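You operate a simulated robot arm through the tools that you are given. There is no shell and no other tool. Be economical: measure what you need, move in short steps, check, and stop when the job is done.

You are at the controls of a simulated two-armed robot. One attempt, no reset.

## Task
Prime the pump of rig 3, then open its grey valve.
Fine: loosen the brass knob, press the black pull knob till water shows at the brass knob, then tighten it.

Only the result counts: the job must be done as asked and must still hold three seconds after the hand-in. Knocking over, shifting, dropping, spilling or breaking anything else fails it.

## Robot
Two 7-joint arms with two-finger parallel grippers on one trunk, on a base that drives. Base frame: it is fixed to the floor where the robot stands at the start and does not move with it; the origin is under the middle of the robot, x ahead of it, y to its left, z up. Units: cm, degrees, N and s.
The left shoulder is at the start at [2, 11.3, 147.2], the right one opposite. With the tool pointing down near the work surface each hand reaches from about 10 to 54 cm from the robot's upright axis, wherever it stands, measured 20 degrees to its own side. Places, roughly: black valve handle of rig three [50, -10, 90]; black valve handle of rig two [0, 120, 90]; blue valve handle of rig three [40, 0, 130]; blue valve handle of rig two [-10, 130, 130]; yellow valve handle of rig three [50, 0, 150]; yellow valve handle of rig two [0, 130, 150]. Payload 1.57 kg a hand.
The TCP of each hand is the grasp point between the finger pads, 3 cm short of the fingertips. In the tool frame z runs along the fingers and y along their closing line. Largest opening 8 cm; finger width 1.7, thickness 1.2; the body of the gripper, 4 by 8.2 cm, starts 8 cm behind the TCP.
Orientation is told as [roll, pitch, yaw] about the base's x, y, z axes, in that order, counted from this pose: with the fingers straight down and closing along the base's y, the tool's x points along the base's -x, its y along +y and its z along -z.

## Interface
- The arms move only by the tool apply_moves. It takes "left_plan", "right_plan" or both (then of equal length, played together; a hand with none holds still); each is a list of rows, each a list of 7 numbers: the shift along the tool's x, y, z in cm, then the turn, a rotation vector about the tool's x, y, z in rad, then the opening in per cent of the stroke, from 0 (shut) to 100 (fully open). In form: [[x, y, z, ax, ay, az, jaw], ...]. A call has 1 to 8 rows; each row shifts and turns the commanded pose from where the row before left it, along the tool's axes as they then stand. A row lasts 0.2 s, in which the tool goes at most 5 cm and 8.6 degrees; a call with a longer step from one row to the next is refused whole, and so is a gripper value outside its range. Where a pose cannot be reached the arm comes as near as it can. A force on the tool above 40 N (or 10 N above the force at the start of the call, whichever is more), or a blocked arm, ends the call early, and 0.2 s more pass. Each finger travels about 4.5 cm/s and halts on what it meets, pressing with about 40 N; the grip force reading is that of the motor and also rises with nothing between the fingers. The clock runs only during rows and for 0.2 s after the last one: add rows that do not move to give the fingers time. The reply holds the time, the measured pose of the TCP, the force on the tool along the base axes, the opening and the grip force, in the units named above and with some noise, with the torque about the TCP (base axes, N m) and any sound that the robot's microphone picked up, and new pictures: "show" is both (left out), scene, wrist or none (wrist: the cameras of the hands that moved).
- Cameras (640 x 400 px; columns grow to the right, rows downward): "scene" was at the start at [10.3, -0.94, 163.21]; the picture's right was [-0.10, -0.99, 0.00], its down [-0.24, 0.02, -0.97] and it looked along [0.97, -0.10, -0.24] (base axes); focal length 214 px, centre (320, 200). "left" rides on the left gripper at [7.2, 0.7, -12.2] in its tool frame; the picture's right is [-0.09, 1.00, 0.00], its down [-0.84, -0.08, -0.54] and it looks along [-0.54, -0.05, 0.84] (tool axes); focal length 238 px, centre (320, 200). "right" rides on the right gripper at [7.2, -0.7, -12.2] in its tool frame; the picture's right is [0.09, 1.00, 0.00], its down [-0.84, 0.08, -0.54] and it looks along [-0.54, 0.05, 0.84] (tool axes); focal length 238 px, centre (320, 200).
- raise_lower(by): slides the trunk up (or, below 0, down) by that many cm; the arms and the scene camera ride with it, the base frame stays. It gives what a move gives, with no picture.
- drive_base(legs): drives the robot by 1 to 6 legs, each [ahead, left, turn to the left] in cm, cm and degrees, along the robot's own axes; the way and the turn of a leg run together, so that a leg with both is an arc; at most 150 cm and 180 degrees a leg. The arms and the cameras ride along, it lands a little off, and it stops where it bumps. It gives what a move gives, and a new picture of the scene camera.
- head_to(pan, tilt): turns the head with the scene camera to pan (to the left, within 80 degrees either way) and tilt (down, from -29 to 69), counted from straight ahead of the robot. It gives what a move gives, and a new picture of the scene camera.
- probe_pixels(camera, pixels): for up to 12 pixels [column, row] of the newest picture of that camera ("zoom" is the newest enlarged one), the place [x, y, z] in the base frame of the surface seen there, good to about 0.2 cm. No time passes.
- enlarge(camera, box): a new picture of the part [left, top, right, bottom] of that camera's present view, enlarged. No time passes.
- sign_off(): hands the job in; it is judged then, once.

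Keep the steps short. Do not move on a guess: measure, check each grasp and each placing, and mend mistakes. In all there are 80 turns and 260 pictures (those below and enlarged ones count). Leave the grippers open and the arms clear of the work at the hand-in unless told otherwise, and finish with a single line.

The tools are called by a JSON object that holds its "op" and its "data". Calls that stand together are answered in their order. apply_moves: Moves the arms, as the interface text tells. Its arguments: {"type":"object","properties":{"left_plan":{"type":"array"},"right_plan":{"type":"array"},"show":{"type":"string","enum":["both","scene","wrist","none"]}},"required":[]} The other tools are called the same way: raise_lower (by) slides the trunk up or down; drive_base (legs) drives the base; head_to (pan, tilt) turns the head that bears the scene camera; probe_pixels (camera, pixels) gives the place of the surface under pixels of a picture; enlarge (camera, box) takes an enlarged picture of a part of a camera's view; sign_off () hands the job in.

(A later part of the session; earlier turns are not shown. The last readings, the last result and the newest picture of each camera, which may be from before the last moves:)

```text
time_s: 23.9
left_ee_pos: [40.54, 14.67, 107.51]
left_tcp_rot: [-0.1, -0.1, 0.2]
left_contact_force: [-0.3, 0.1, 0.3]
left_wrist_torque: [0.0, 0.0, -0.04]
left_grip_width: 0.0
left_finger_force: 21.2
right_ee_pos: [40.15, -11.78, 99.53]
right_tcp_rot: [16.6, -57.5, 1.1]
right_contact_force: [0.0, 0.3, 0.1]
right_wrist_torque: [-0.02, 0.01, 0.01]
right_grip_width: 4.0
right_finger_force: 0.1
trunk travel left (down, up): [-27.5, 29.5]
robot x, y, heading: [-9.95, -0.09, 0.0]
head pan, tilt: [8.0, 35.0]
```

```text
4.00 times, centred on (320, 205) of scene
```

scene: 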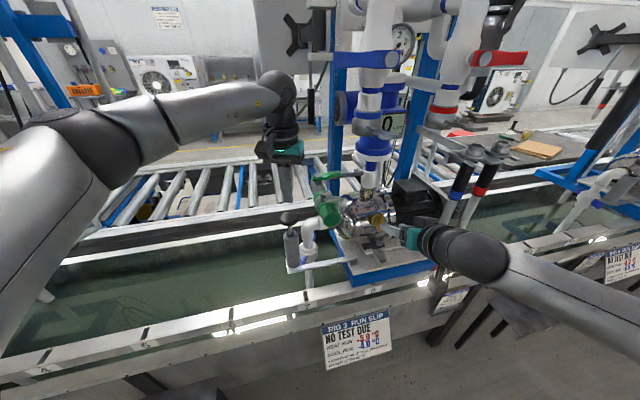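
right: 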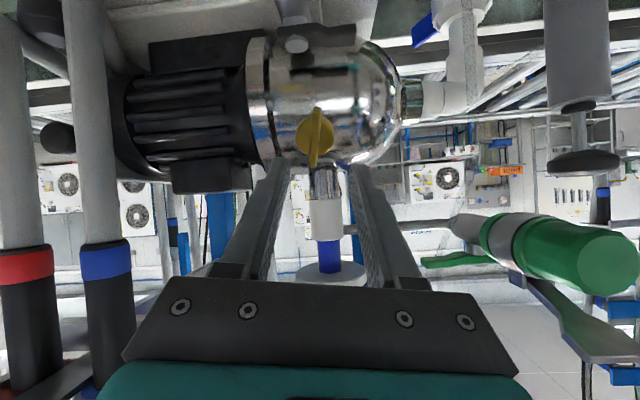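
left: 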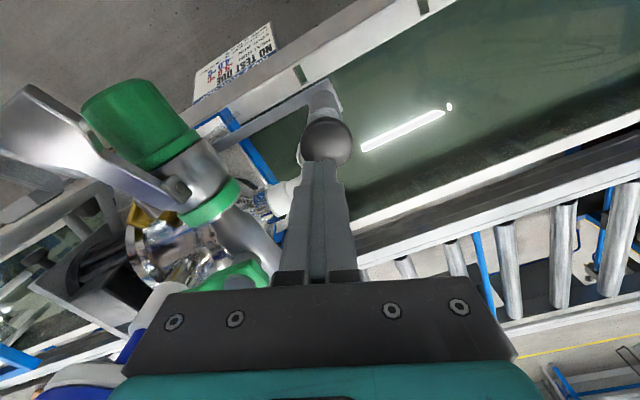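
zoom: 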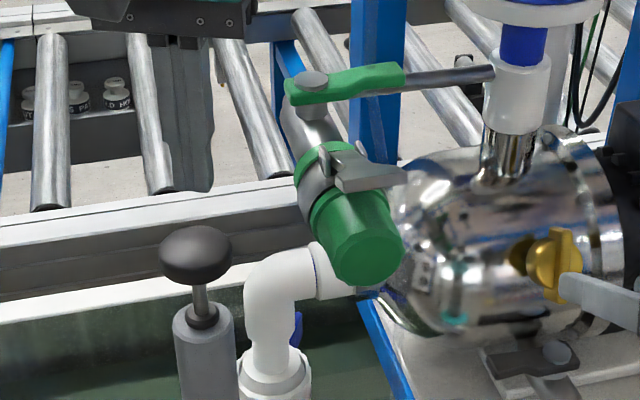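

The fingertips are at z≈104.5, above the knob. I'll check the knob's centre from the left camera, then press gently.

{"op": "probe_pixels", "data": {"camera": "left", "pixels": [[327, 135], [308, 140], [346, 140], [327, 120], [327, 153]]}}

{"op": "apply_moves", "data": {"left_plan": [[0, 0, 2, 0, 0, 0, 0], [0, 0, 2, 0, 0, 0, 0], [0, 0, 0.7, 0, 0, 0, 0], [0, 0, 0.6, 0, 0, 0, 0], [0, 0, 0.6, 0, 0, 0, 0]], "show": "both"}}

{"op": "enlarge", "data": {"camera": "scene", "box": [240, 155, 400, 255]}}

```text
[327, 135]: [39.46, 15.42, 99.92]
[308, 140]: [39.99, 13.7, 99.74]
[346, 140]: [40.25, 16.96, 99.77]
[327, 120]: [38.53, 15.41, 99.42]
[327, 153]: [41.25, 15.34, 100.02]
```

```text
time_s: 25.1
left_ee_pos: [40.77, 14.5, 101.53]
left_tcp_rot: [-0.1, -0.2, 0.1]
left_contact_force: [-0.5, 1.8, 5.0]
left_wrist_torque: [0.1, 0.0, -0.02]
left_grip_width: 0.0
left_finger_force: 21.1
right_ee_pos: [40.05, -11.71, 99.48]
right_tcp_rot: [16.5, -57.5, 1.2]
right_contact_force: [-0.4, 0.1, -0.3]
right_wrist_torque: [-0.02, 0.02, -0.03]
right_grip_width: 3.98
right_finger_force: 0.2
trunk travel left (down, up): [-27.5, 29.5]
robot x, y, heading: [-10.11, 0.07, 0.2]
head pan, tilt: [8.0, 35.0]
```

scene: 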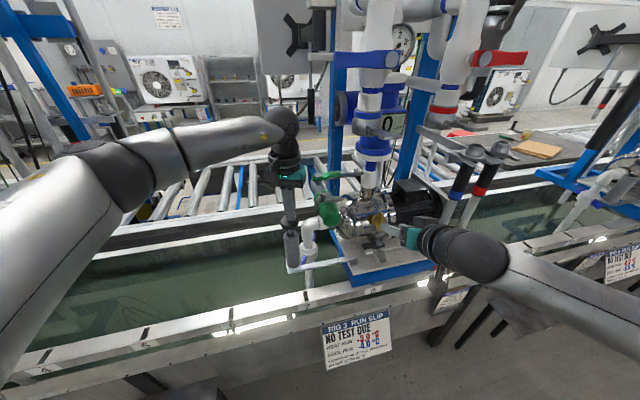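
left: 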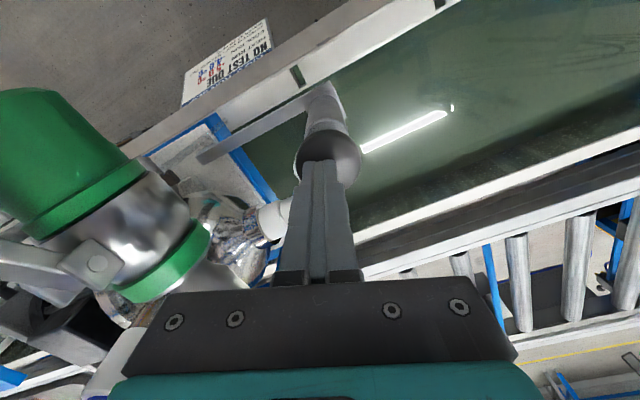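

```text
4.00 times, centred on (320, 205) of scene
```

zoom: 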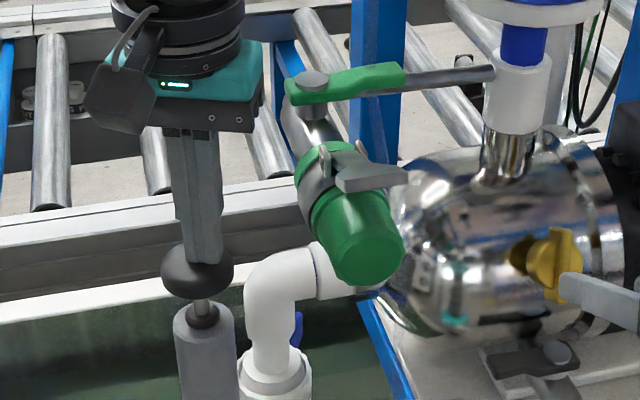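

The knob moves with about 5 N and has sunk about 1.4 cm. I'll press further.

{"op": "apply_moves", "data": {"left_plan": [[0.2, 0.3, 0.6, 0, 0, 0, 0], [0, 0, 0.6, 0, 0, 0, 0], [0, 0, 0.6, 0, 0, 0, 0], [0, 0, 0.5, 0, 0, 0, 0], [0, 0, 0.5, 0, 0, 0, 0]], "show": "both"}}

{"op": "enlarge", "data": {"camera": "scene", "box": [240, 155, 400, 255]}}

{"op": "enlarge", "data": {"camera": "right", "box": [240, 80, 400, 180]}}

```text
time_s: 26.3
left_ee_pos: [40.69, 14.78, 99.21]
left_tcp_rot: [-0.3, -0.5, 0.1]
left_contact_force: [-1.7, -0.3, 31.5]
left_wrist_torque: [0.02, 0.24, -0.31]
left_grip_width: 0.0
left_finger_force: 21.6
right_ee_pos: [39.96, -11.87, 99.54]
right_tcp_rot: [16.6, -57.6, 1.2]
right_contact_force: [0.3, 0.0, -0.5]
right_wrist_torque: [0.0, 0.03, 0.04]
right_grip_width: 3.97
right_finger_force: 0.0
trunk travel left (down, up): [-27.5, 29.5]
robot x, y, heading: [-10.1, 0.11, 0.4]
head pan, tilt: [8.0, 35.0]
```

scene: 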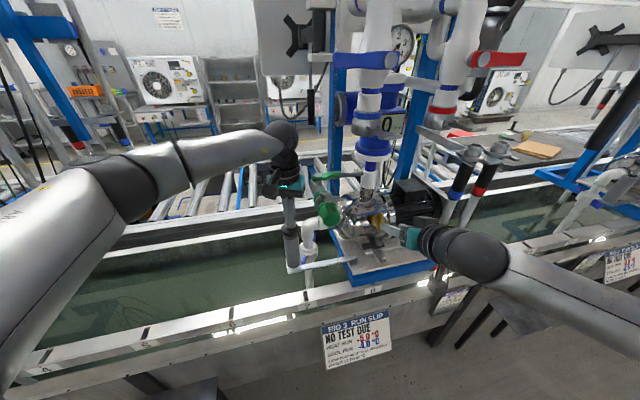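
left: 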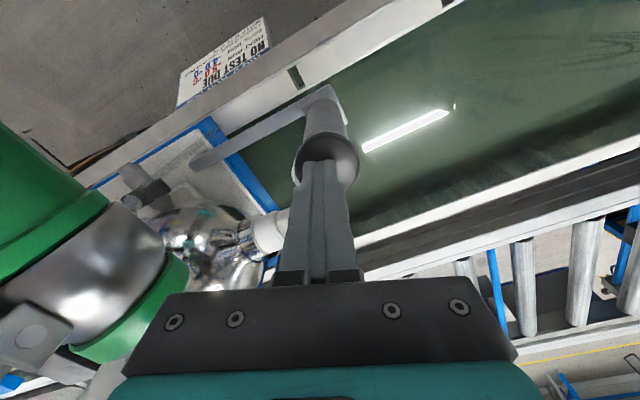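

```text
4.00 times, centred on (320, 205) of scene
```

zoom: 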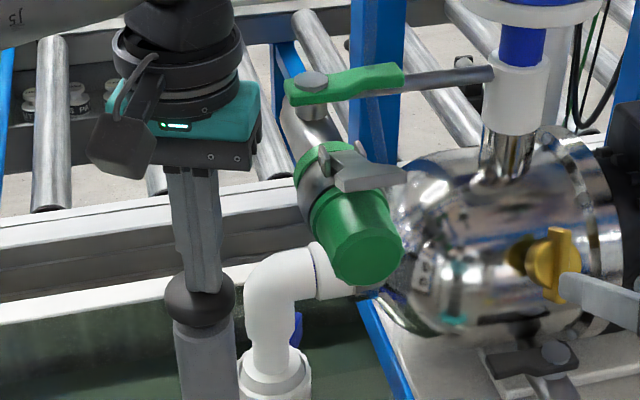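

```text
4.00 times, centred on (320, 130) of right
```

zoom: 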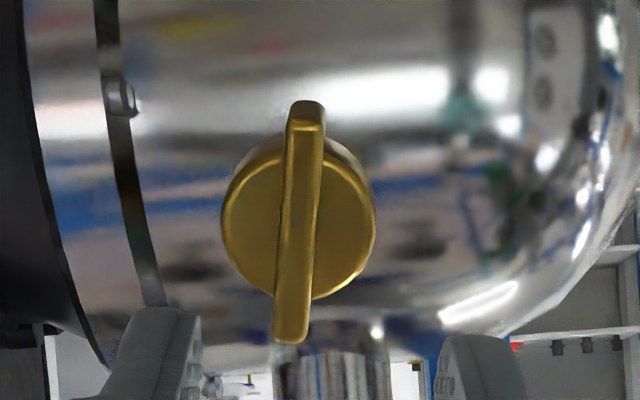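

The stroke has bottomed (31 N) and there is no water yet. I'll lift to see whether the knob springs back.

{"op": "apply_moves", "data": {"left_plan": [[0, 0, -1.5, 0, 0, 0, 0], [0, 0, -2, 0, 0, 0, 0], [0, 0, -2, 0, 0, 0, 0], [0, 0, 0, 0, 0, 0, 0], [0, 0, 0, 0, 0, 0, 0]], "show": "none"}}

{"op": "enlarge", "data": {"camera": "scene", "box": [240, 155, 400, 255]}}

```text
time_s: 27.5
left_ee_pos: [40.5, 14.9, 104.21]
left_tcp_rot: [-0.2, 0.1, 0.1]
left_contact_force: [-0.8, -0.3, -0.9]
left_wrist_torque: [-0.02, -0.01, 0.03]
left_grip_width: 0.0
left_finger_force: 21.0
right_ee_pos: [40.08, -11.74, 99.51]
right_tcp_rot: [16.6, -57.6, 1.1]
right_contact_force: [-0.1, -0.1, 0.2]
right_wrist_torque: [0.02, 0.01, 0.03]
right_grip_width: 4.01
right_finger_force: 0.2
trunk travel left (down, up): [-27.5, 29.5]
robot x, y, heading: [-10.0, -0.12, 0.1]
head pan, tilt: [8.0, 35.0]
```

```text
4.00 times, centred on (320, 205) of scene
```

zoom: 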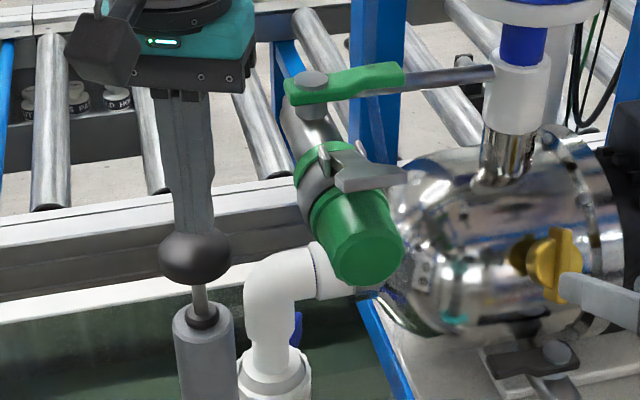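

It springs back, so it's a stroke pump. I'll give two full strokes and look at the brass knob.

{"op": "apply_moves", "data": {"left_plan": [[0, 0, 2.5, 0, 0, 0, 0], [0, 0, 2.3, 0, 0, 0, 0], [0, 0, -2.4, 0, 0, 0, 0], [0, 0, -2.4, 0, 0, 0, 0], [0, 0, 2.5, 0, 0, 0, 0], [0, 0, 2.3, 0, 0, 0, 0], [0, 0, -2.4, 0, 0, 0, 0], [0, 0, -2.4, 0, 0, 0, 0]], "show": "none"}}

{"op": "enlarge", "data": {"camera": "right", "box": [240, 80, 400, 180]}}

```text
time_s: 29.3
left_ee_pos: [40.6, 14.96, 104.17]
left_tcp_rot: [-0.1, 0.0, 0.2]
left_contact_force: [-0.2, 0.7, 0.1]
left_wrist_torque: [0.01, -0.01, 0.03]
left_grip_width: 0.0
left_finger_force: 21.3
right_ee_pos: [40.29, -11.84, 99.49]
right_tcp_rot: [16.6, -57.6, 1.1]
right_contact_force: [0.1, 0.7, 0.9]
right_wrist_torque: [-0.03, 0.0, -0.02]
right_grip_width: 4.0
right_finger_force: 0.1
trunk travel left (down, up): [-27.5, 29.5]
robot x, y, heading: [-9.65, -0.18, 0.2]
head pan, tilt: [8.0, 35.0]
```

```text
4.00 times, centred on (320, 130) of right
```

zoom: 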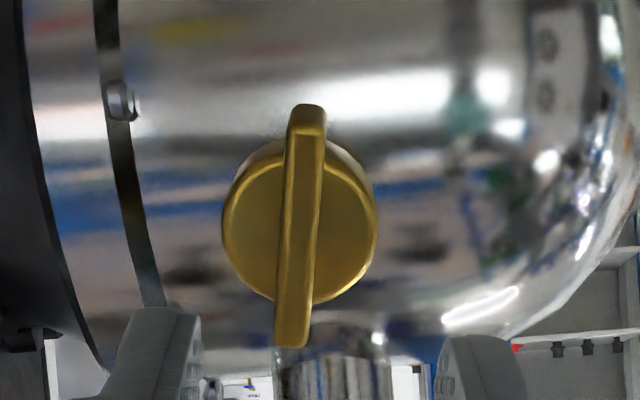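

No water yet, so I'll give two more strokes.

{"op": "apply_moves", "data": {"left_plan": [[0, 0, 2.5, 0, 0, 0, 0], [0, 0, 2.3, 0, 0, 0, 0], [0, 0, -2.4, 0, 0, 0, 0], [0, 0, -2.4, 0, 0, 0, 0], [0, 0, 2.5, 0, 0, 0, 0], [0, 0, 2.3, 0, 0, 0, 0], [0, 0, 0, 0, 0, 0, 0]], "show": "none"}}

{"op": "enlarge", "data": {"camera": "right", "box": [240, 80, 400, 180]}}

{"op": "enlarge", "data": {"camera": "scene", "box": [260, 165, 420, 265]}}

```text
time_s: 30.9
left_ee_pos: [40.44, 14.91, 99.54]
left_tcp_rot: [-0.1, -0.2, 0.2]
left_contact_force: [-3.1, 0.4, 7.7]
left_wrist_torque: [0.01, 0.11, 0.04]
left_grip_width: 0.0
left_finger_force: 21.0
right_ee_pos: [40.07, -11.82, 99.61]
right_tcp_rot: [16.7, -57.5, 1.1]
right_contact_force: [-0.6, -0.2, 1.3]
right_wrist_torque: [0.01, -0.03, -0.02]
right_grip_width: 4.0
right_finger_force: 0.0
trunk travel left (down, up): [-27.5, 29.5]
robot x, y, heading: [-10.27, 0.07, 0.1]
head pan, tilt: [8.0, 35.0]
```

```text
4.00 times, centred on (320, 130) of right
```

zoom: 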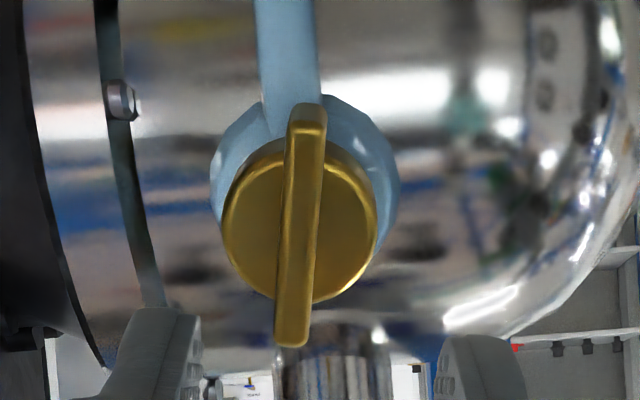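

```text
4.00 times, centred on (340, 215) of scene
```

zoom: 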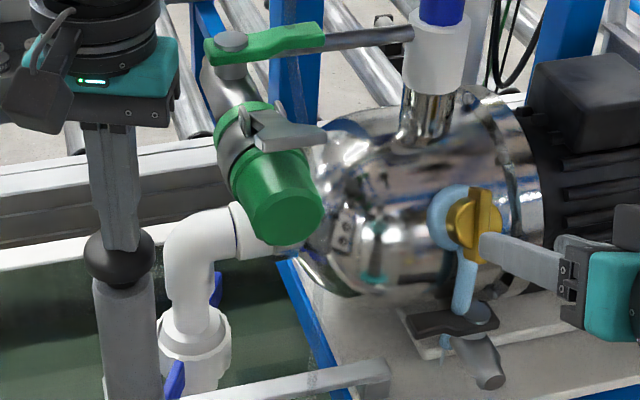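

Water is streaming at the brass knob, so I'll tighten it now. The right hand goes straight in 6.95 cm, closes on the bar and starts turning clockwise.

{"op": "apply_moves", "data": {"right_plan": [[0, 0, 3, 0, 0, 0.07, 50], [0, 0, 2.5, 0, 0, 0, 50], [0, 0, 1.4, 0, 0, 0, 50], [0, 0, 0, 0, 0, 0, 0], [0, 0, 0, 0, 0, 0, 0], [0, 0, 0, 0, 0, 0, 0], [0, 0, 0, 0, 0, 0.12, 0], [0, 0, 0, 0, 0, 0.12, 0]], "show": "wrist"}}

```text
time_s: 32.7
left_ee_pos: [40.56, 14.85, 99.43]
left_tcp_rot: [0.1, -0.1, 0.2]
left_contact_force: [-3.0, 4.3, 7.1]
left_wrist_torque: [0.13, 0.11, -0.01]
left_grip_width: 0.01
left_finger_force: 21.3
right_ee_pos: [45.65, -10.14, 95.85]
right_tcp_rot: [37.8, -49.0, -25.6]
right_contact_force: [5.6, -14.4, -4.3]
right_wrist_torque: [-0.2, 0.26, -0.03]
right_grip_width: 0.92
right_finger_force: 28.2
trunk travel left (down, up): [-27.5, 29.5]
robot x, y, heading: [-10.17, 0.32, 0.1]
head pan, tilt: [8.0, 35.0]
```

right: 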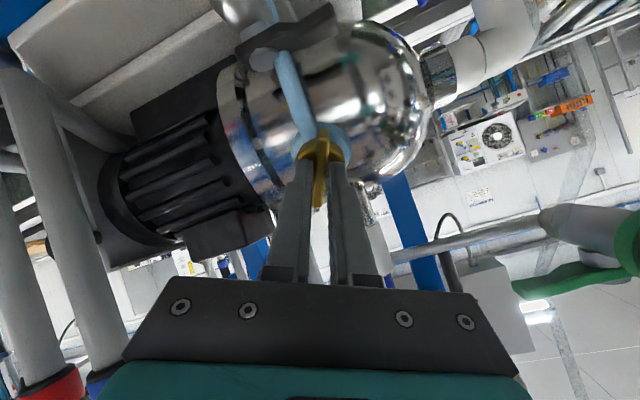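

The bar is gripped and turning. I'll continue clockwise.

{"op": "apply_moves", "data": {"right_plan": [[0, 0, 0, 0, 0, 0.13, 0], [0, 0, 0, 0, 0, 0.13, 0], [0, 0, 0, 0, 0, 0.13, 0], [0, 0, 0, 0, 0, 0.13, 0], [0, 0, 0, 0, 0, 0.13, 0], [0, 0, 0, 0, 0, 0.13, 0], [0, 0, 0, 0, 0, 0.13, 0], [0, 0, 0, 0, 0, 0.13, 0]], "show": "wrist"}}

{"op": "enlarge", "data": {"camera": "right", "box": [256, 110, 384, 190]}}

```text
time_s: 34.5
left_ee_pos: [40.61, 14.75, 99.41]
left_tcp_rot: [-0.1, -0.1, 0.2]
left_contact_force: [0.5, 1.7, 7.4]
left_wrist_torque: [0.07, 0.01, -0.04]
left_grip_width: 0.0
left_finger_force: 21.3
right_ee_pos: [45.73, -9.85, 95.97]
right_tcp_rot: [59.1, -1.8, -68.4]
right_contact_force: [5.3, -10.0, -1.6]
right_wrist_torque: [0.1, -0.17, 0.17]
right_grip_width: 0.92
right_finger_force: 27.7
trunk travel left (down, up): [-27.5, 29.5]
robot x, y, heading: [-10.19, 0.18, -0.1]
head pan, tilt: [8.0, 35.0]
```

right: 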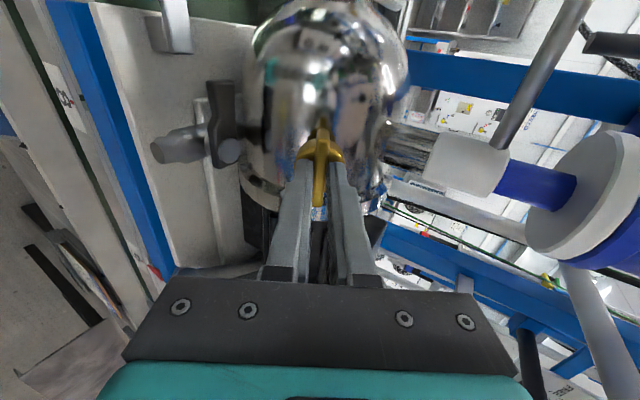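

```text
5.00 times, centred on (320, 150) of right
```

zoom: 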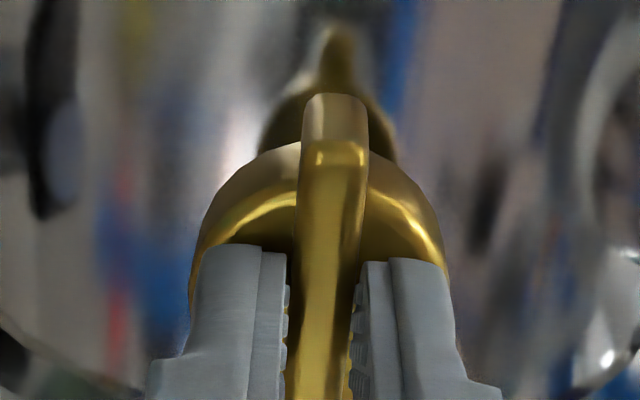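

The water has stopped, and the hand is about 4° short of the original angle. I'll turn a little further to seat the knob fully, watching the torque.

{"op": "apply_moves", "data": {"right_plan": [[0, 0, 0, 0, 0, 0.08, 0], [0, 0, 0, 0, 0, 0.08, 0], [0, 0, 0, 0, 0, 0.08, 0], [0, 0, 0, 0, 0, 0, 0]], "show": "none"}}

{"op": "enlarge", "data": {"camera": "right", "box": [256, 110, 384, 190]}}

```text
time_s: 35.5
left_ee_pos: [40.54, 14.84, 99.4]
left_tcp_rot: [-0.1, -0.2, 0.1]
left_contact_force: [4.3, 1.0, 7.2]
left_wrist_torque: [-0.02, -0.07, -0.02]
left_grip_width: 0.01
left_finger_force: 20.9
right_ee_pos: [45.7, -9.83, 96.09]
right_tcp_rot: [58.6, 9.8, -75.5]
right_contact_force: [2.7, -8.7, 4.3]
right_wrist_torque: [-0.32, -0.35, 0.28]
right_grip_width: 1.24
right_finger_force: 29.7
trunk travel left (down, up): [-27.5, 29.5]
robot x, y, heading: [-10.19, 0.34, -0.1]
head pan, tilt: [8.0, 35.0]
```

```text
5.00 times, centred on (320, 150) of right
```

zoom: 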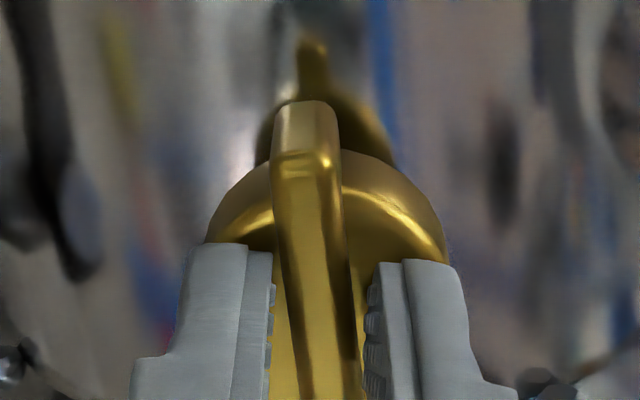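

The bar now resists (jaws forced to 1.24 cm, bar stopped while the hand went on), so the knob is tight. I'll open and back off the right hand, and lift the left hand off the primer.

{"op": "apply_moves", "data": {"right_plan": [[0, 0, 0, 0, 0, -0.06, 50], [0, 0, 0, 0, 0, 0, 50], [0, 0, 0, 0, 0, 0, 50], [0, 0, -2.5, 0, 0, 0, 50], [0, 0, -2.5, 0, 0, 0, 50], [0, 0, -2.5, 0, 0, 0, 50], [0, 0, -2.5, 0, 0, 0, 50]], "left_plan": [[0, 0, -1, 0, 0, 0, 0], [0, 0, -2, 0, 0, 0, 0], [0, 0, -2, 0, 0, 0, 0], [0, 0, -3, 0, 0, 0, 0], [0, 0, -3, 0, 0, 0, 0], [0, 0, 0, 0, 0, 0, 0], [0, 0, 0, 0, 0, 0, 0]], "show": "wrist"}}

{"op": "enlarge", "data": {"camera": "scene", "box": [260, 165, 420, 265]}}

{"op": "enlarge", "data": {"camera": "right", "box": [264, 80, 376, 150]}}

```text
time_s: 37.1
left_ee_pos: [40.63, 14.91, 110.4]
left_tcp_rot: [-0.1, -0.1, 0.2]
left_contact_force: [0.2, -0.1, -1.1]
left_wrist_torque: [0.04, -0.02, 0.03]
left_grip_width: 0.0
left_finger_force: 20.8
right_ee_pos: [37.35, -12.56, 101.08]
right_tcp_rot: [58.7, 6.9, -73.5]
right_contact_force: [0.7, -0.2, 0.2]
right_wrist_torque: [0.01, -0.01, -0.01]
right_grip_width: 4.01
right_finger_force: 0.0
trunk travel left (down, up): [-27.5, 29.5]
robot x, y, heading: [-10.05, -0.23, 0.0]
head pan, tilt: [8.0, 35.0]
```

right: 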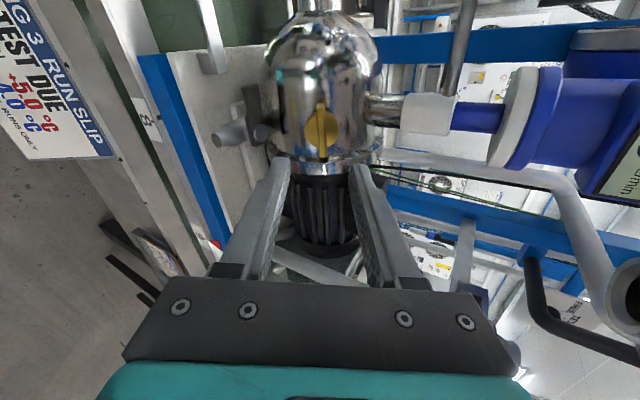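
left: 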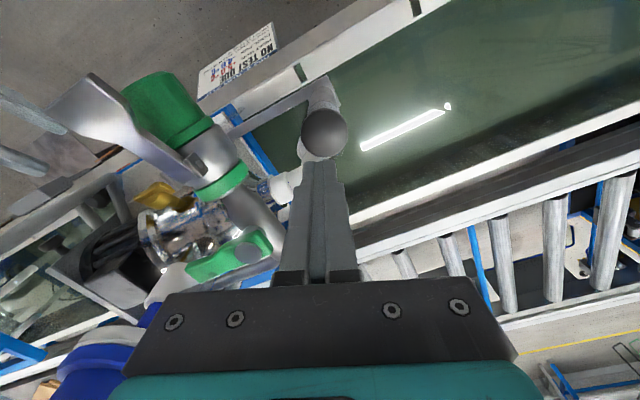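

```text
4.00 times, centred on (340, 215) of scene
```

zoom: 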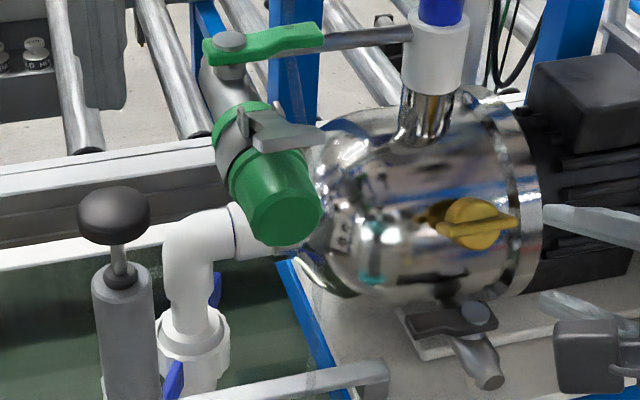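

```text
5.71 times, centred on (320, 115) of right
```

zoom: 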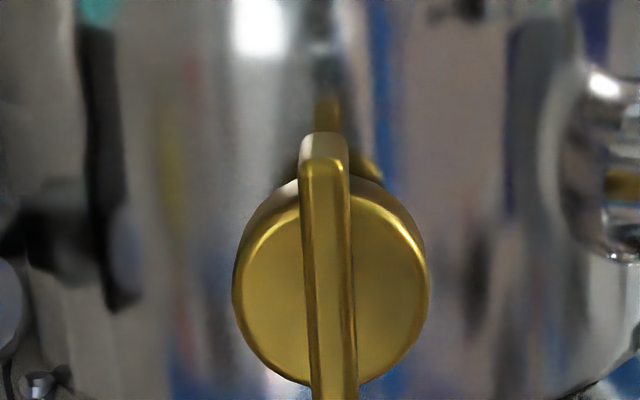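

The primer sprang back up, the brass knob is tight and the flow has stopped. Next is the grey valve. I'll back away 15 cm with clear hands, then raise the trunk.

{"op": "drive_base", "data": {"legs": [[-15, 0, 0]]}}

{"op": "raise_lower", "data": {"by": 29}}

{"op": "head_to", "data": {"pan": -10, "tilt": 15}}

```text
time_s: 38.5
left_ee_pos: [25.78, 15.09, 110.46]
left_tcp_rot: [-0.2, -0.1, 0.3]
left_contact_force: [0.1, 0.5, 0.7]
left_wrist_torque: [0.0, 0.0, 0.01]
left_grip_width: 0.0
left_finger_force: 21.1
right_ee_pos: [22.68, -12.57, 101.17]
right_tcp_rot: [58.7, 6.7, -73.4]
right_contact_force: [-1.0, -0.1, -0.7]
right_wrist_torque: [0.04, 0.0, 0.02]
right_grip_width: 3.99
right_finger_force: 0.0
trunk travel left (down, up): [-27.5, 29.5]
robot x, y, heading: [-24.78, -0.04, 0.2]
head pan, tilt: [8.0, 35.0]
```

scene: 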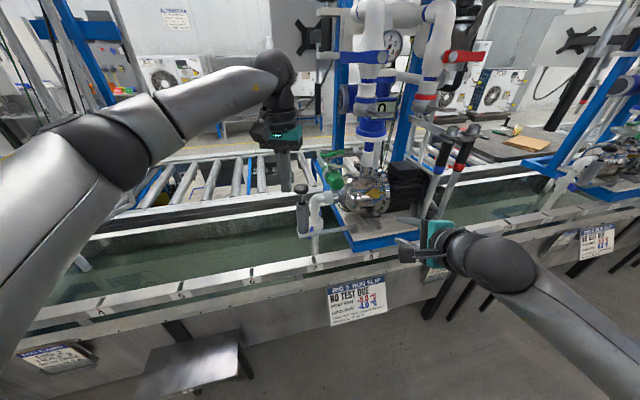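

```text
time_s: 41.4
left_ee_pos: [25.84, 15.12, 139.33]
left_tcp_rot: [-0.1, -0.1, 0.3]
left_contact_force: [0.2, 0.3, 0.6]
left_wrist_torque: [-0.02, -0.02, 0.02]
left_grip_width: 0.0
left_finger_force: 21.0
right_ee_pos: [22.79, -12.69, 130.17]
right_tcp_rot: [58.8, 6.9, -73.5]
right_contact_force: [0.1, -0.3, 0.4]
right_wrist_torque: [-0.02, -0.03, 0.04]
right_grip_width: 4.02
right_finger_force: 0.2
trunk travel left (down, up): [-56.5, 0.5]
robot x, y, heading: [-25.47, -0.21, -0.2]
head pan, tilt: [8.0, 35.0]
```

```text
time_s: 42.2
left_ee_pos: [25.89, 15.07, 139.47]
left_tcp_rot: [-0.1, -0.1, 0.2]
left_contact_force: [-0.3, -0.1, 0.1]
left_wrist_torque: [-0.03, 0.02, -0.02]
left_grip_width: 0.0
left_finger_force: 21.2
right_ee_pos: [22.74, -12.58, 130.23]
right_tcp_rot: [58.7, 6.7, -73.3]
right_contact_force: [-0.1, -0.4, 0.3]
right_wrist_torque: [0.0, 0.01, -0.02]
right_grip_width: 4.01
right_finger_force: 0.1
trunk travel left (down, up): [-56.5, 0.5]
robot x, y, heading: [-25.2, -0.14, 0.1]
head pan, tilt: [-10.0, 15.0]
```

scene: 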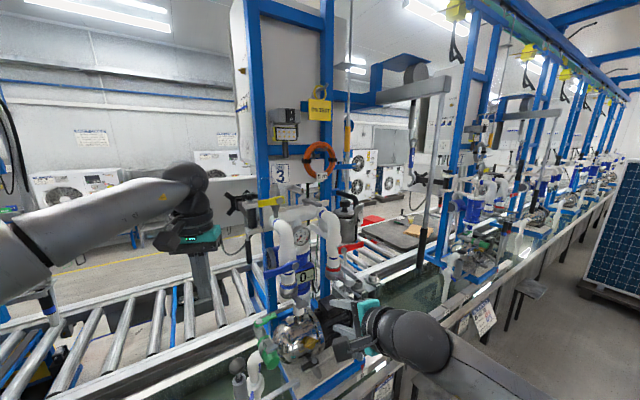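

I'll enlarge the upper pipework to locate the grey lever and its neighbours.

{"op": "enlarge", "data": {"camera": "scene", "box": [240, 170, 368, 250]}}

{"op": "enlarge", "data": {"camera": "scene", "box": [285, 191, 333, 221]}}

{"op": "probe_pixels", "data": {"camera": "scene", "pixels": [[298, 207], [302, 207], [308, 208], [314, 210], [318, 211], [268, 202], [290, 217], [303, 213], [325, 217], [335, 238], [280, 230], [345, 200]]}}

```text
5.00 times, centred on (304, 210) of scene
```

zoom: 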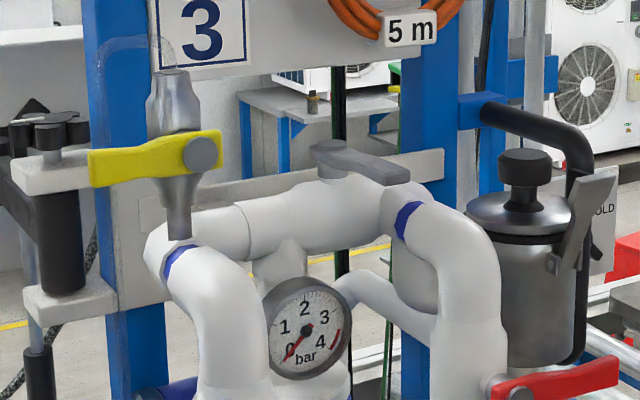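

```text
13.33 times, centred on (309, 206) of scene
```

zoom: 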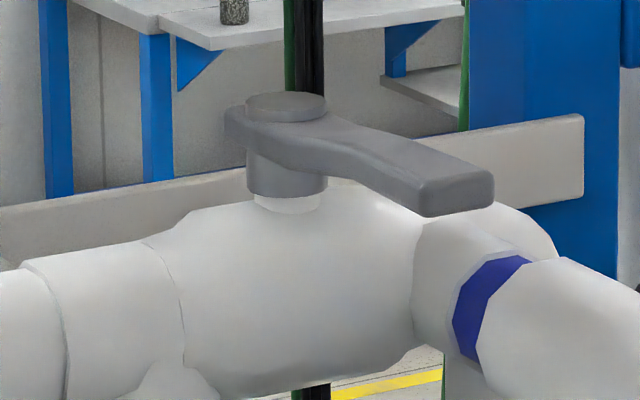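

```text
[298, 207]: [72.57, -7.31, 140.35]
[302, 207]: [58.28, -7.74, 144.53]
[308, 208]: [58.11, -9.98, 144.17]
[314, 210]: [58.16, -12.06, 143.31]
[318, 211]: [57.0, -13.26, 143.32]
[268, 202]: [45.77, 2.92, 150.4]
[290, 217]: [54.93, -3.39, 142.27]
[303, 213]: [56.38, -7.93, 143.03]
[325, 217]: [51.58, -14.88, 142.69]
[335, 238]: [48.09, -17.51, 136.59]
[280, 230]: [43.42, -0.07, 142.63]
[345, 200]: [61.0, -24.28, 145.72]
```

{"op": "probe_pixels", "data": {"camera": "zoom", "pixels": [[285, 103], [245, 125], [330, 130], [400, 155], [455, 180], [455, 205], [485, 180], [275, 180], [290, 205], [370, 175], [410, 205], [480, 205]]}}

```text
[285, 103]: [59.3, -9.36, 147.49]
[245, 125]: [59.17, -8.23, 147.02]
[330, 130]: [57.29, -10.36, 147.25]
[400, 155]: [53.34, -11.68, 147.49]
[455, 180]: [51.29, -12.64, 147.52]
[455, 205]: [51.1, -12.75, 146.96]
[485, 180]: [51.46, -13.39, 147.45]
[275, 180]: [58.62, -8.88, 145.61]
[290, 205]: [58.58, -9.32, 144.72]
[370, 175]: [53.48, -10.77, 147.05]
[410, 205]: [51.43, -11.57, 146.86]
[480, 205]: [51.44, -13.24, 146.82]
```

The lever's pivot is at (59.2,−9.2) and its tip at about (51,−12.5). It spans z 146.5–147.6, sits square across the pipe, and the pipe top is about 144.7. I'll push it counter-clockwise (seen from above) with closed right fingers. First I'll raise the right hand to z≈148, draw the left hand back, and close the right jaws.

{"op": "apply_moves", "data": {"right_plan": [[0.525, 3.815, -2.32, 0, 0, 0, 0], [0.525, 3.815, -2.32, 0, 0, 0, 0], [0.525, 3.815, -2.32, 0, 0, 0, 0], [0.525, 3.815, -2.32, 0, 0, 0, 0], [0, 0, 0, 0, 0, -0.12, 0]], "left_plan": [[4.4, 1, 0, 0, 0, 0, 0], [4.4, 1, 0, 0, 0, 0, 0], [4.4, 1, 0, 0, 0, 0, 0], [4.4, 1, 0, 0, 0, 0, 0], [3, 1, 0, 0, 0, 0, 0]], "show": "scene"}}

```text
time_s: 43.4
left_ee_pos: [5.09, 20.12, 139.47]
left_tcp_rot: [-0.1, -0.1, 0.4]
left_contact_force: [0.1, -0.4, 0.5]
left_wrist_torque: [-0.05, -0.01, 0.01]
left_grip_width: 0.01
left_finger_force: 21.0
right_ee_pos: [22.57, -12.63, 148.07]
right_tcp_rot: [59.0, 0.9, -69.8]
right_contact_force: [0.1, 0.3, -0.3]
right_wrist_torque: [-0.01, -0.01, 0.01]
right_grip_width: 0.0
right_finger_force: 21.1
trunk travel left (down, up): [-56.5, 0.5]
robot x, y, heading: [-25.07, -0.21, 0.1]
head pan, tilt: [-10.0, 15.0]
```

scene: 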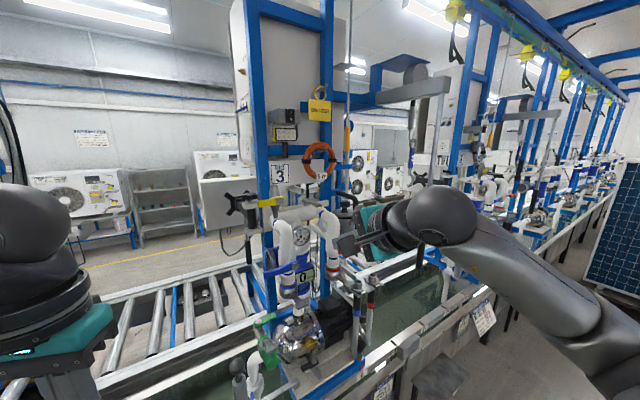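

Both hands are placed. I'll drive 16 cm forward, which puts the right TCP at about (38.6,−12.6,148), short of the lever tip at x=51.

{"op": "drive_base", "data": {"legs": [[16, 0, 0]]}}

```text
time_s: 44.9
left_ee_pos: [20.92, 20.32, 139.46]
left_tcp_rot: [-0.1, -0.1, 0.5]
left_contact_force: [0.1, 0.0, 0.0]
left_wrist_torque: [-0.01, 0.01, -0.01]
left_grip_width: 0.01
left_finger_force: 21.4
right_ee_pos: [38.64, -12.43, 148.05]
right_tcp_rot: [58.9, 1.0, -69.6]
right_contact_force: [0.0, 0.4, 0.6]
right_wrist_torque: [0.0, 0.03, 0.01]
right_grip_width: 0.0
right_finger_force: 21.3
trunk travel left (down, up): [-56.5, 0.5]
robot x, y, heading: [-9.29, 0.16, 0.2]
head pan, tilt: [-10.0, 15.0]
```

scene: 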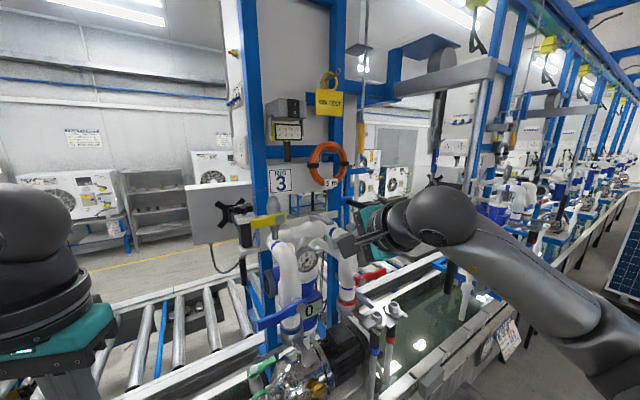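

I'll check the fingers against the lever with both views.

{"op": "enlarge", "data": {"camera": "right", "box": [0, 0, 640, 400]}}

{"op": "enlarge", "data": {"camera": "scene", "box": [240, 180, 400, 280]}}

```text
1.00 times, centred on (320, 200) of right (not enlarged: the box is as wide or as high as the picture)
```

zoom: 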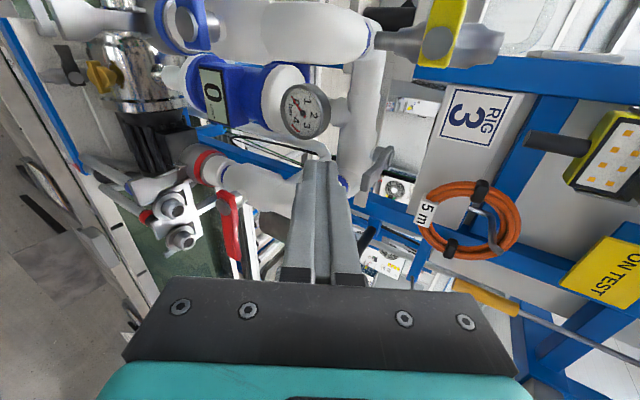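

```text
4.00 times, centred on (320, 230) of scene
```

zoom: 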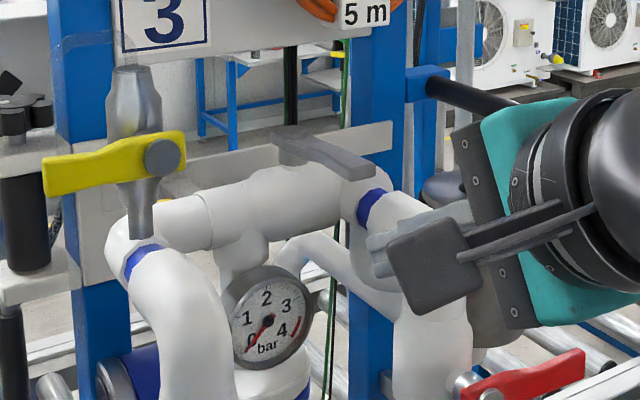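

The fingertips are about 4.6 cm left of the lever line and 18 cm out. I'll shift right 1.85 and slide forward 11.7 cm along the lever's left side.

{"op": "apply_moves", "data": {"right_plan": [[-1.85, 0, 0, 0, 0, 0, 0], [0.1, 2.01, 3.34, 0, 0, 0, 0], [0.1, 2.01, 3.34, 0, 0, 0, 0], [0.1, 2.01, 3.34, 0, 0, 0, 0], [0, 0, 0, 0, 0, 0, 0]], "show": "wrist"}}

{"op": "enlarge", "data": {"camera": "scene", "box": [270, 190, 398, 270]}}

```text
time_s: 46.0
left_ee_pos: [20.81, 20.2, 139.6]
left_tcp_rot: [-0.2, 0.0, 0.5]
left_contact_force: [-0.1, -0.4, -0.8]
left_wrist_torque: [0.02, -0.02, 0.03]
left_grip_width: 0.01
left_finger_force: 21.7
right_ee_pos: [49.97, -9.83, 148.07]
right_tcp_rot: [58.9, 1.0, -69.6]
right_contact_force: [0.2, 0.9, -0.8]
right_wrist_torque: [-0.01, 0.01, 0.0]
right_grip_width: 0.02
right_finger_force: 20.7
trunk travel left (down, up): [-56.5, 0.5]
robot x, y, heading: [-9.22, 0.14, 0.5]
head pan, tilt: [-10.0, 15.0]
```

right: 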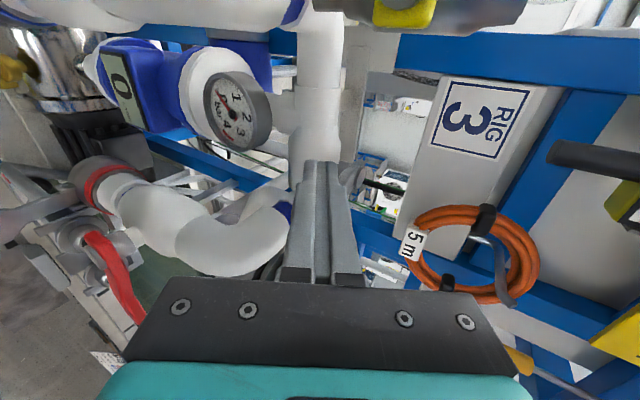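

```text
5.00 times, centred on (334, 230) of scene
```

zoom: 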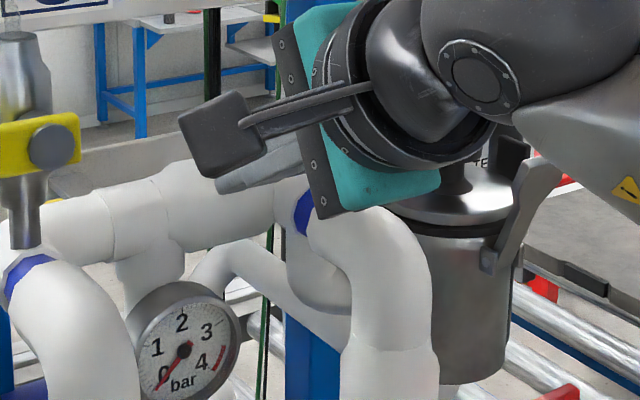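

The tip is at (52.4,−8.9,146.5), beside the lever. I'll push through the first half of the arc and watch the force.

{"op": "apply_moves", "data": {"right_plan": [[-1.0, 0.03, 0.02, 0, 0, 0, 0], [-1.55, 0.12, 0.16, 0, 0, 0, 0], [-1.53, 0.23, 0.33, 0, 0, 0, 0], [-1.39, 0.43, 0.67, 0, 0, 0, 0]], "show": "wrist"}}

{"op": "enlarge", "data": {"camera": "scene", "box": [270, 190, 398, 270]}}

```text
time_s: 47.0
left_ee_pos: [20.72, 20.36, 139.49]
left_tcp_rot: [-0.1, -0.1, 0.4]
left_contact_force: [0.1, 0.4, -0.1]
left_wrist_torque: [-0.01, 0.03, -0.04]
left_grip_width: 0.01
left_finger_force: 21.5
right_ee_pos: [53.11, -14.43, 148.05]
right_tcp_rot: [59.1, 0.9, -69.8]
right_contact_force: [-3.9, 0.4, 0.9]
right_wrist_torque: [0.0, -0.01, 0.02]
right_grip_width: 0.02
right_finger_force: 21.6
trunk travel left (down, up): [-56.5, 0.5]
robot x, y, heading: [-8.9, -0.13, 0.3]
head pan, tilt: [-10.0, 15.0]
```

right: 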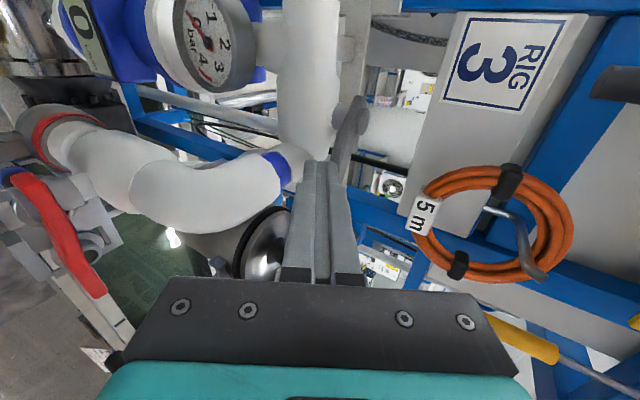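

```text
5.00 times, centred on (334, 230) of scene
```

zoom: 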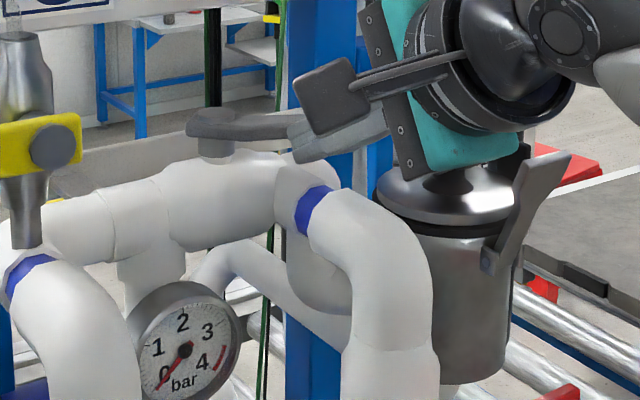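

The lever follows at about 4 N and is roughly halfway. I'll finish the arc.

{"op": "apply_moves", "data": {"right_plan": [[-1.13, 0.59, 0.95, 0, 0, 0, 0], [-0.8, 0.72, 1.17, 0, 0, 0, 0], [-0.42, 0.8, 1.31, 0, 0, 0, 0], [-0.04, 0.15, 0.25, 0, 0, 0, 0], [0, 0, 0, 0, 0, 0, 0]], "show": "wrist"}}

{"op": "enlarge", "data": {"camera": "scene", "box": [270, 190, 398, 270]}}

```text
time_s: 48.2
left_ee_pos: [20.29, 20.16, 139.55]
left_tcp_rot: [0.0, -0.2, 0.4]
left_contact_force: [0.2, -0.4, 0.1]
left_wrist_torque: [0.03, 0.02, 0.02]
left_grip_width: 0.0
left_finger_force: 21.0
right_ee_pos: [57.52, -15.38, 148.13]
right_tcp_rot: [59.2, 0.9, -69.7]
right_contact_force: [-21.2, -6.9, 3.2]
right_wrist_torque: [-0.06, 0.13, 0.22]
right_grip_width: 0.0
right_finger_force: 21.9
trunk travel left (down, up): [-56.5, 0.5]
robot x, y, heading: [-9.14, 0.13, 0.5]
head pan, tilt: [-10.0, 15.0]
```

right: 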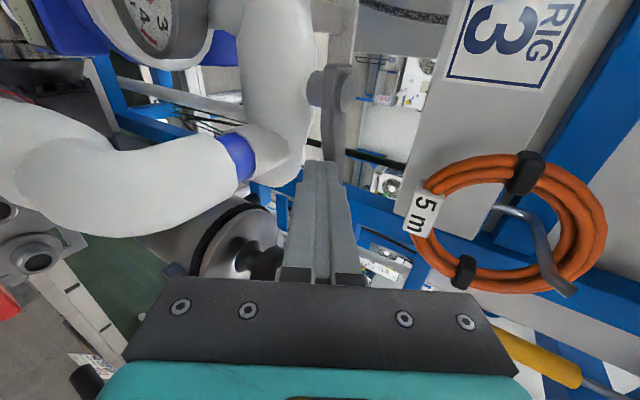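

```text
5.00 times, centred on (334, 230) of scene
```

zoom: 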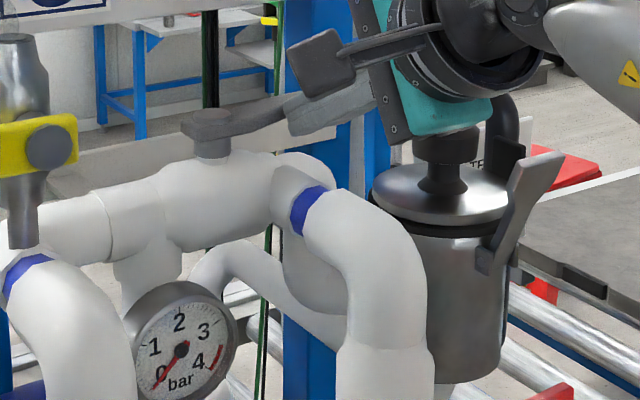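

The force rose to about 22 N against the push, which should be the open stop. I'll back straight off and measure the lever's final angle.

{"op": "apply_moves", "data": {"right_plan": [[0, -1.0, -1.7, 0, 0, 0, 0], [0, -2.01, -3.34, 0, 0, 0, 0], [0, -2.01, -3.34, 0, 0, 0, 0], [0, -2.01, -3.34, 0, 0, 0, 0], [0, -2.01, -3.34, 0, 0, 0, 0], [0, 0, 0, 0, 0, 0, 0]], "show": "none"}}

{"op": "enlarge", "data": {"camera": "scene", "box": [270, 190, 366, 250]}}

{"op": "probe_pixels", "data": {"camera": "zoom", "pixels": [[265, 155], [340, 150], [370, 145], [395, 140], [330, 165], [300, 155]]}}

```text
time_s: 49.6
left_ee_pos: [20.92, 20.24, 139.58]
left_tcp_rot: [0.0, -0.1, 0.5]
left_contact_force: [-0.2, -0.2, -0.9]
left_wrist_torque: [0.01, 0.0, -0.03]
left_grip_width: 0.02
left_finger_force: 21.4
right_ee_pos: [41.79, -21.03, 147.85]
right_tcp_rot: [58.8, 1.0, -69.7]
right_contact_force: [0.4, -1.0, 0.7]
right_wrist_torque: [0.03, 0.03, 0.03]
right_grip_width: 0.0
right_finger_force: 20.6
trunk travel left (down, up): [-56.5, 0.5]
robot x, y, heading: [-8.93, -0.04, 0.3]
head pan, tilt: [-10.0, 15.0]
```

```text
6.67 times, centred on (318, 220) of scene
```

zoom: 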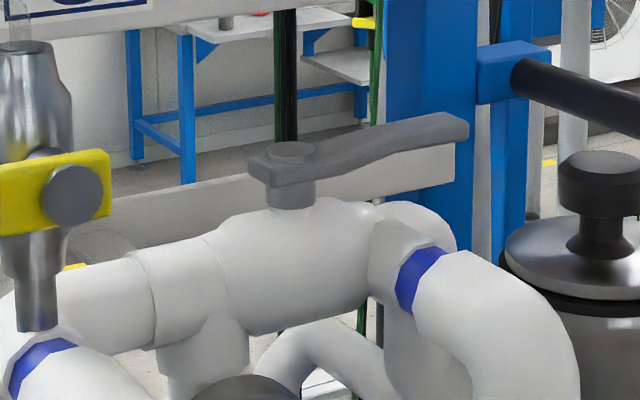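

```text
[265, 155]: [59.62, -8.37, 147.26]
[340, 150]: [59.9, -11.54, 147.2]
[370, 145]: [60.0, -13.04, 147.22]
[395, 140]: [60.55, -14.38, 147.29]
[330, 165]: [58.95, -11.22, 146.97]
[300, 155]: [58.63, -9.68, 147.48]
```

I'll probe the lever tip to compute its angle.

{"op": "probe_pixels", "data": {"camera": "zoom", "pixels": [[445, 118], [465, 125], [455, 135], [430, 120], [290, 148], [425, 140], [200, 240], [330, 215]]}}

{"op": "head_to", "data": {"pan": -8, "tilt": 40}}

{"op": "enlarge", "data": {"camera": "scene", "box": [220, 80, 460, 230]}}

```text
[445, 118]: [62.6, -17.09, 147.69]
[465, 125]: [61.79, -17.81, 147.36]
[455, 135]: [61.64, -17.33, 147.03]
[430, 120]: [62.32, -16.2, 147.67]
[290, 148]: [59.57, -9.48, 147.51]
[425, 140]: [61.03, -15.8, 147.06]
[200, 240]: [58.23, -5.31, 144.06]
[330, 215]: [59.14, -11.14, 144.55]
```

```text
time_s: 50.5
left_ee_pos: [20.77, 20.36, 139.53]
left_tcp_rot: [-0.1, 0.0, 0.5]
left_contact_force: [0.0, -0.5, 0.4]
left_wrist_torque: [0.01, -0.02, -0.03]
left_grip_width: 0.0
left_finger_force: 21.4
right_ee_pos: [41.9, -21.09, 147.93]
right_tcp_rot: [59.0, 0.9, -69.7]
right_contact_force: [0.4, 1.2, 0.4]
right_wrist_torque: [-0.01, 0.02, 0.01]
right_grip_width: 0.0
right_finger_force: 20.7
trunk travel left (down, up): [-56.5, 0.5]
robot x, y, heading: [-9.35, -0.1, 0.3]
head pan, tilt: [-8.0, 40.0]
```

scene: 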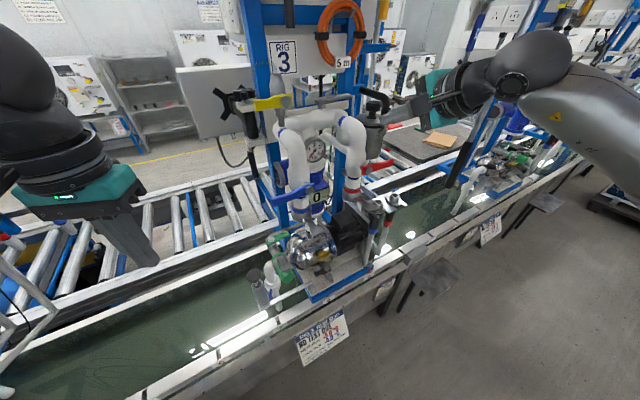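

```text
2.67 times, centred on (340, 155) of scene
```

zoom: 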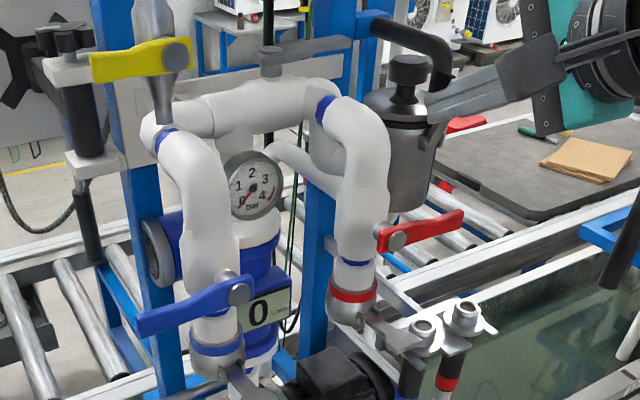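

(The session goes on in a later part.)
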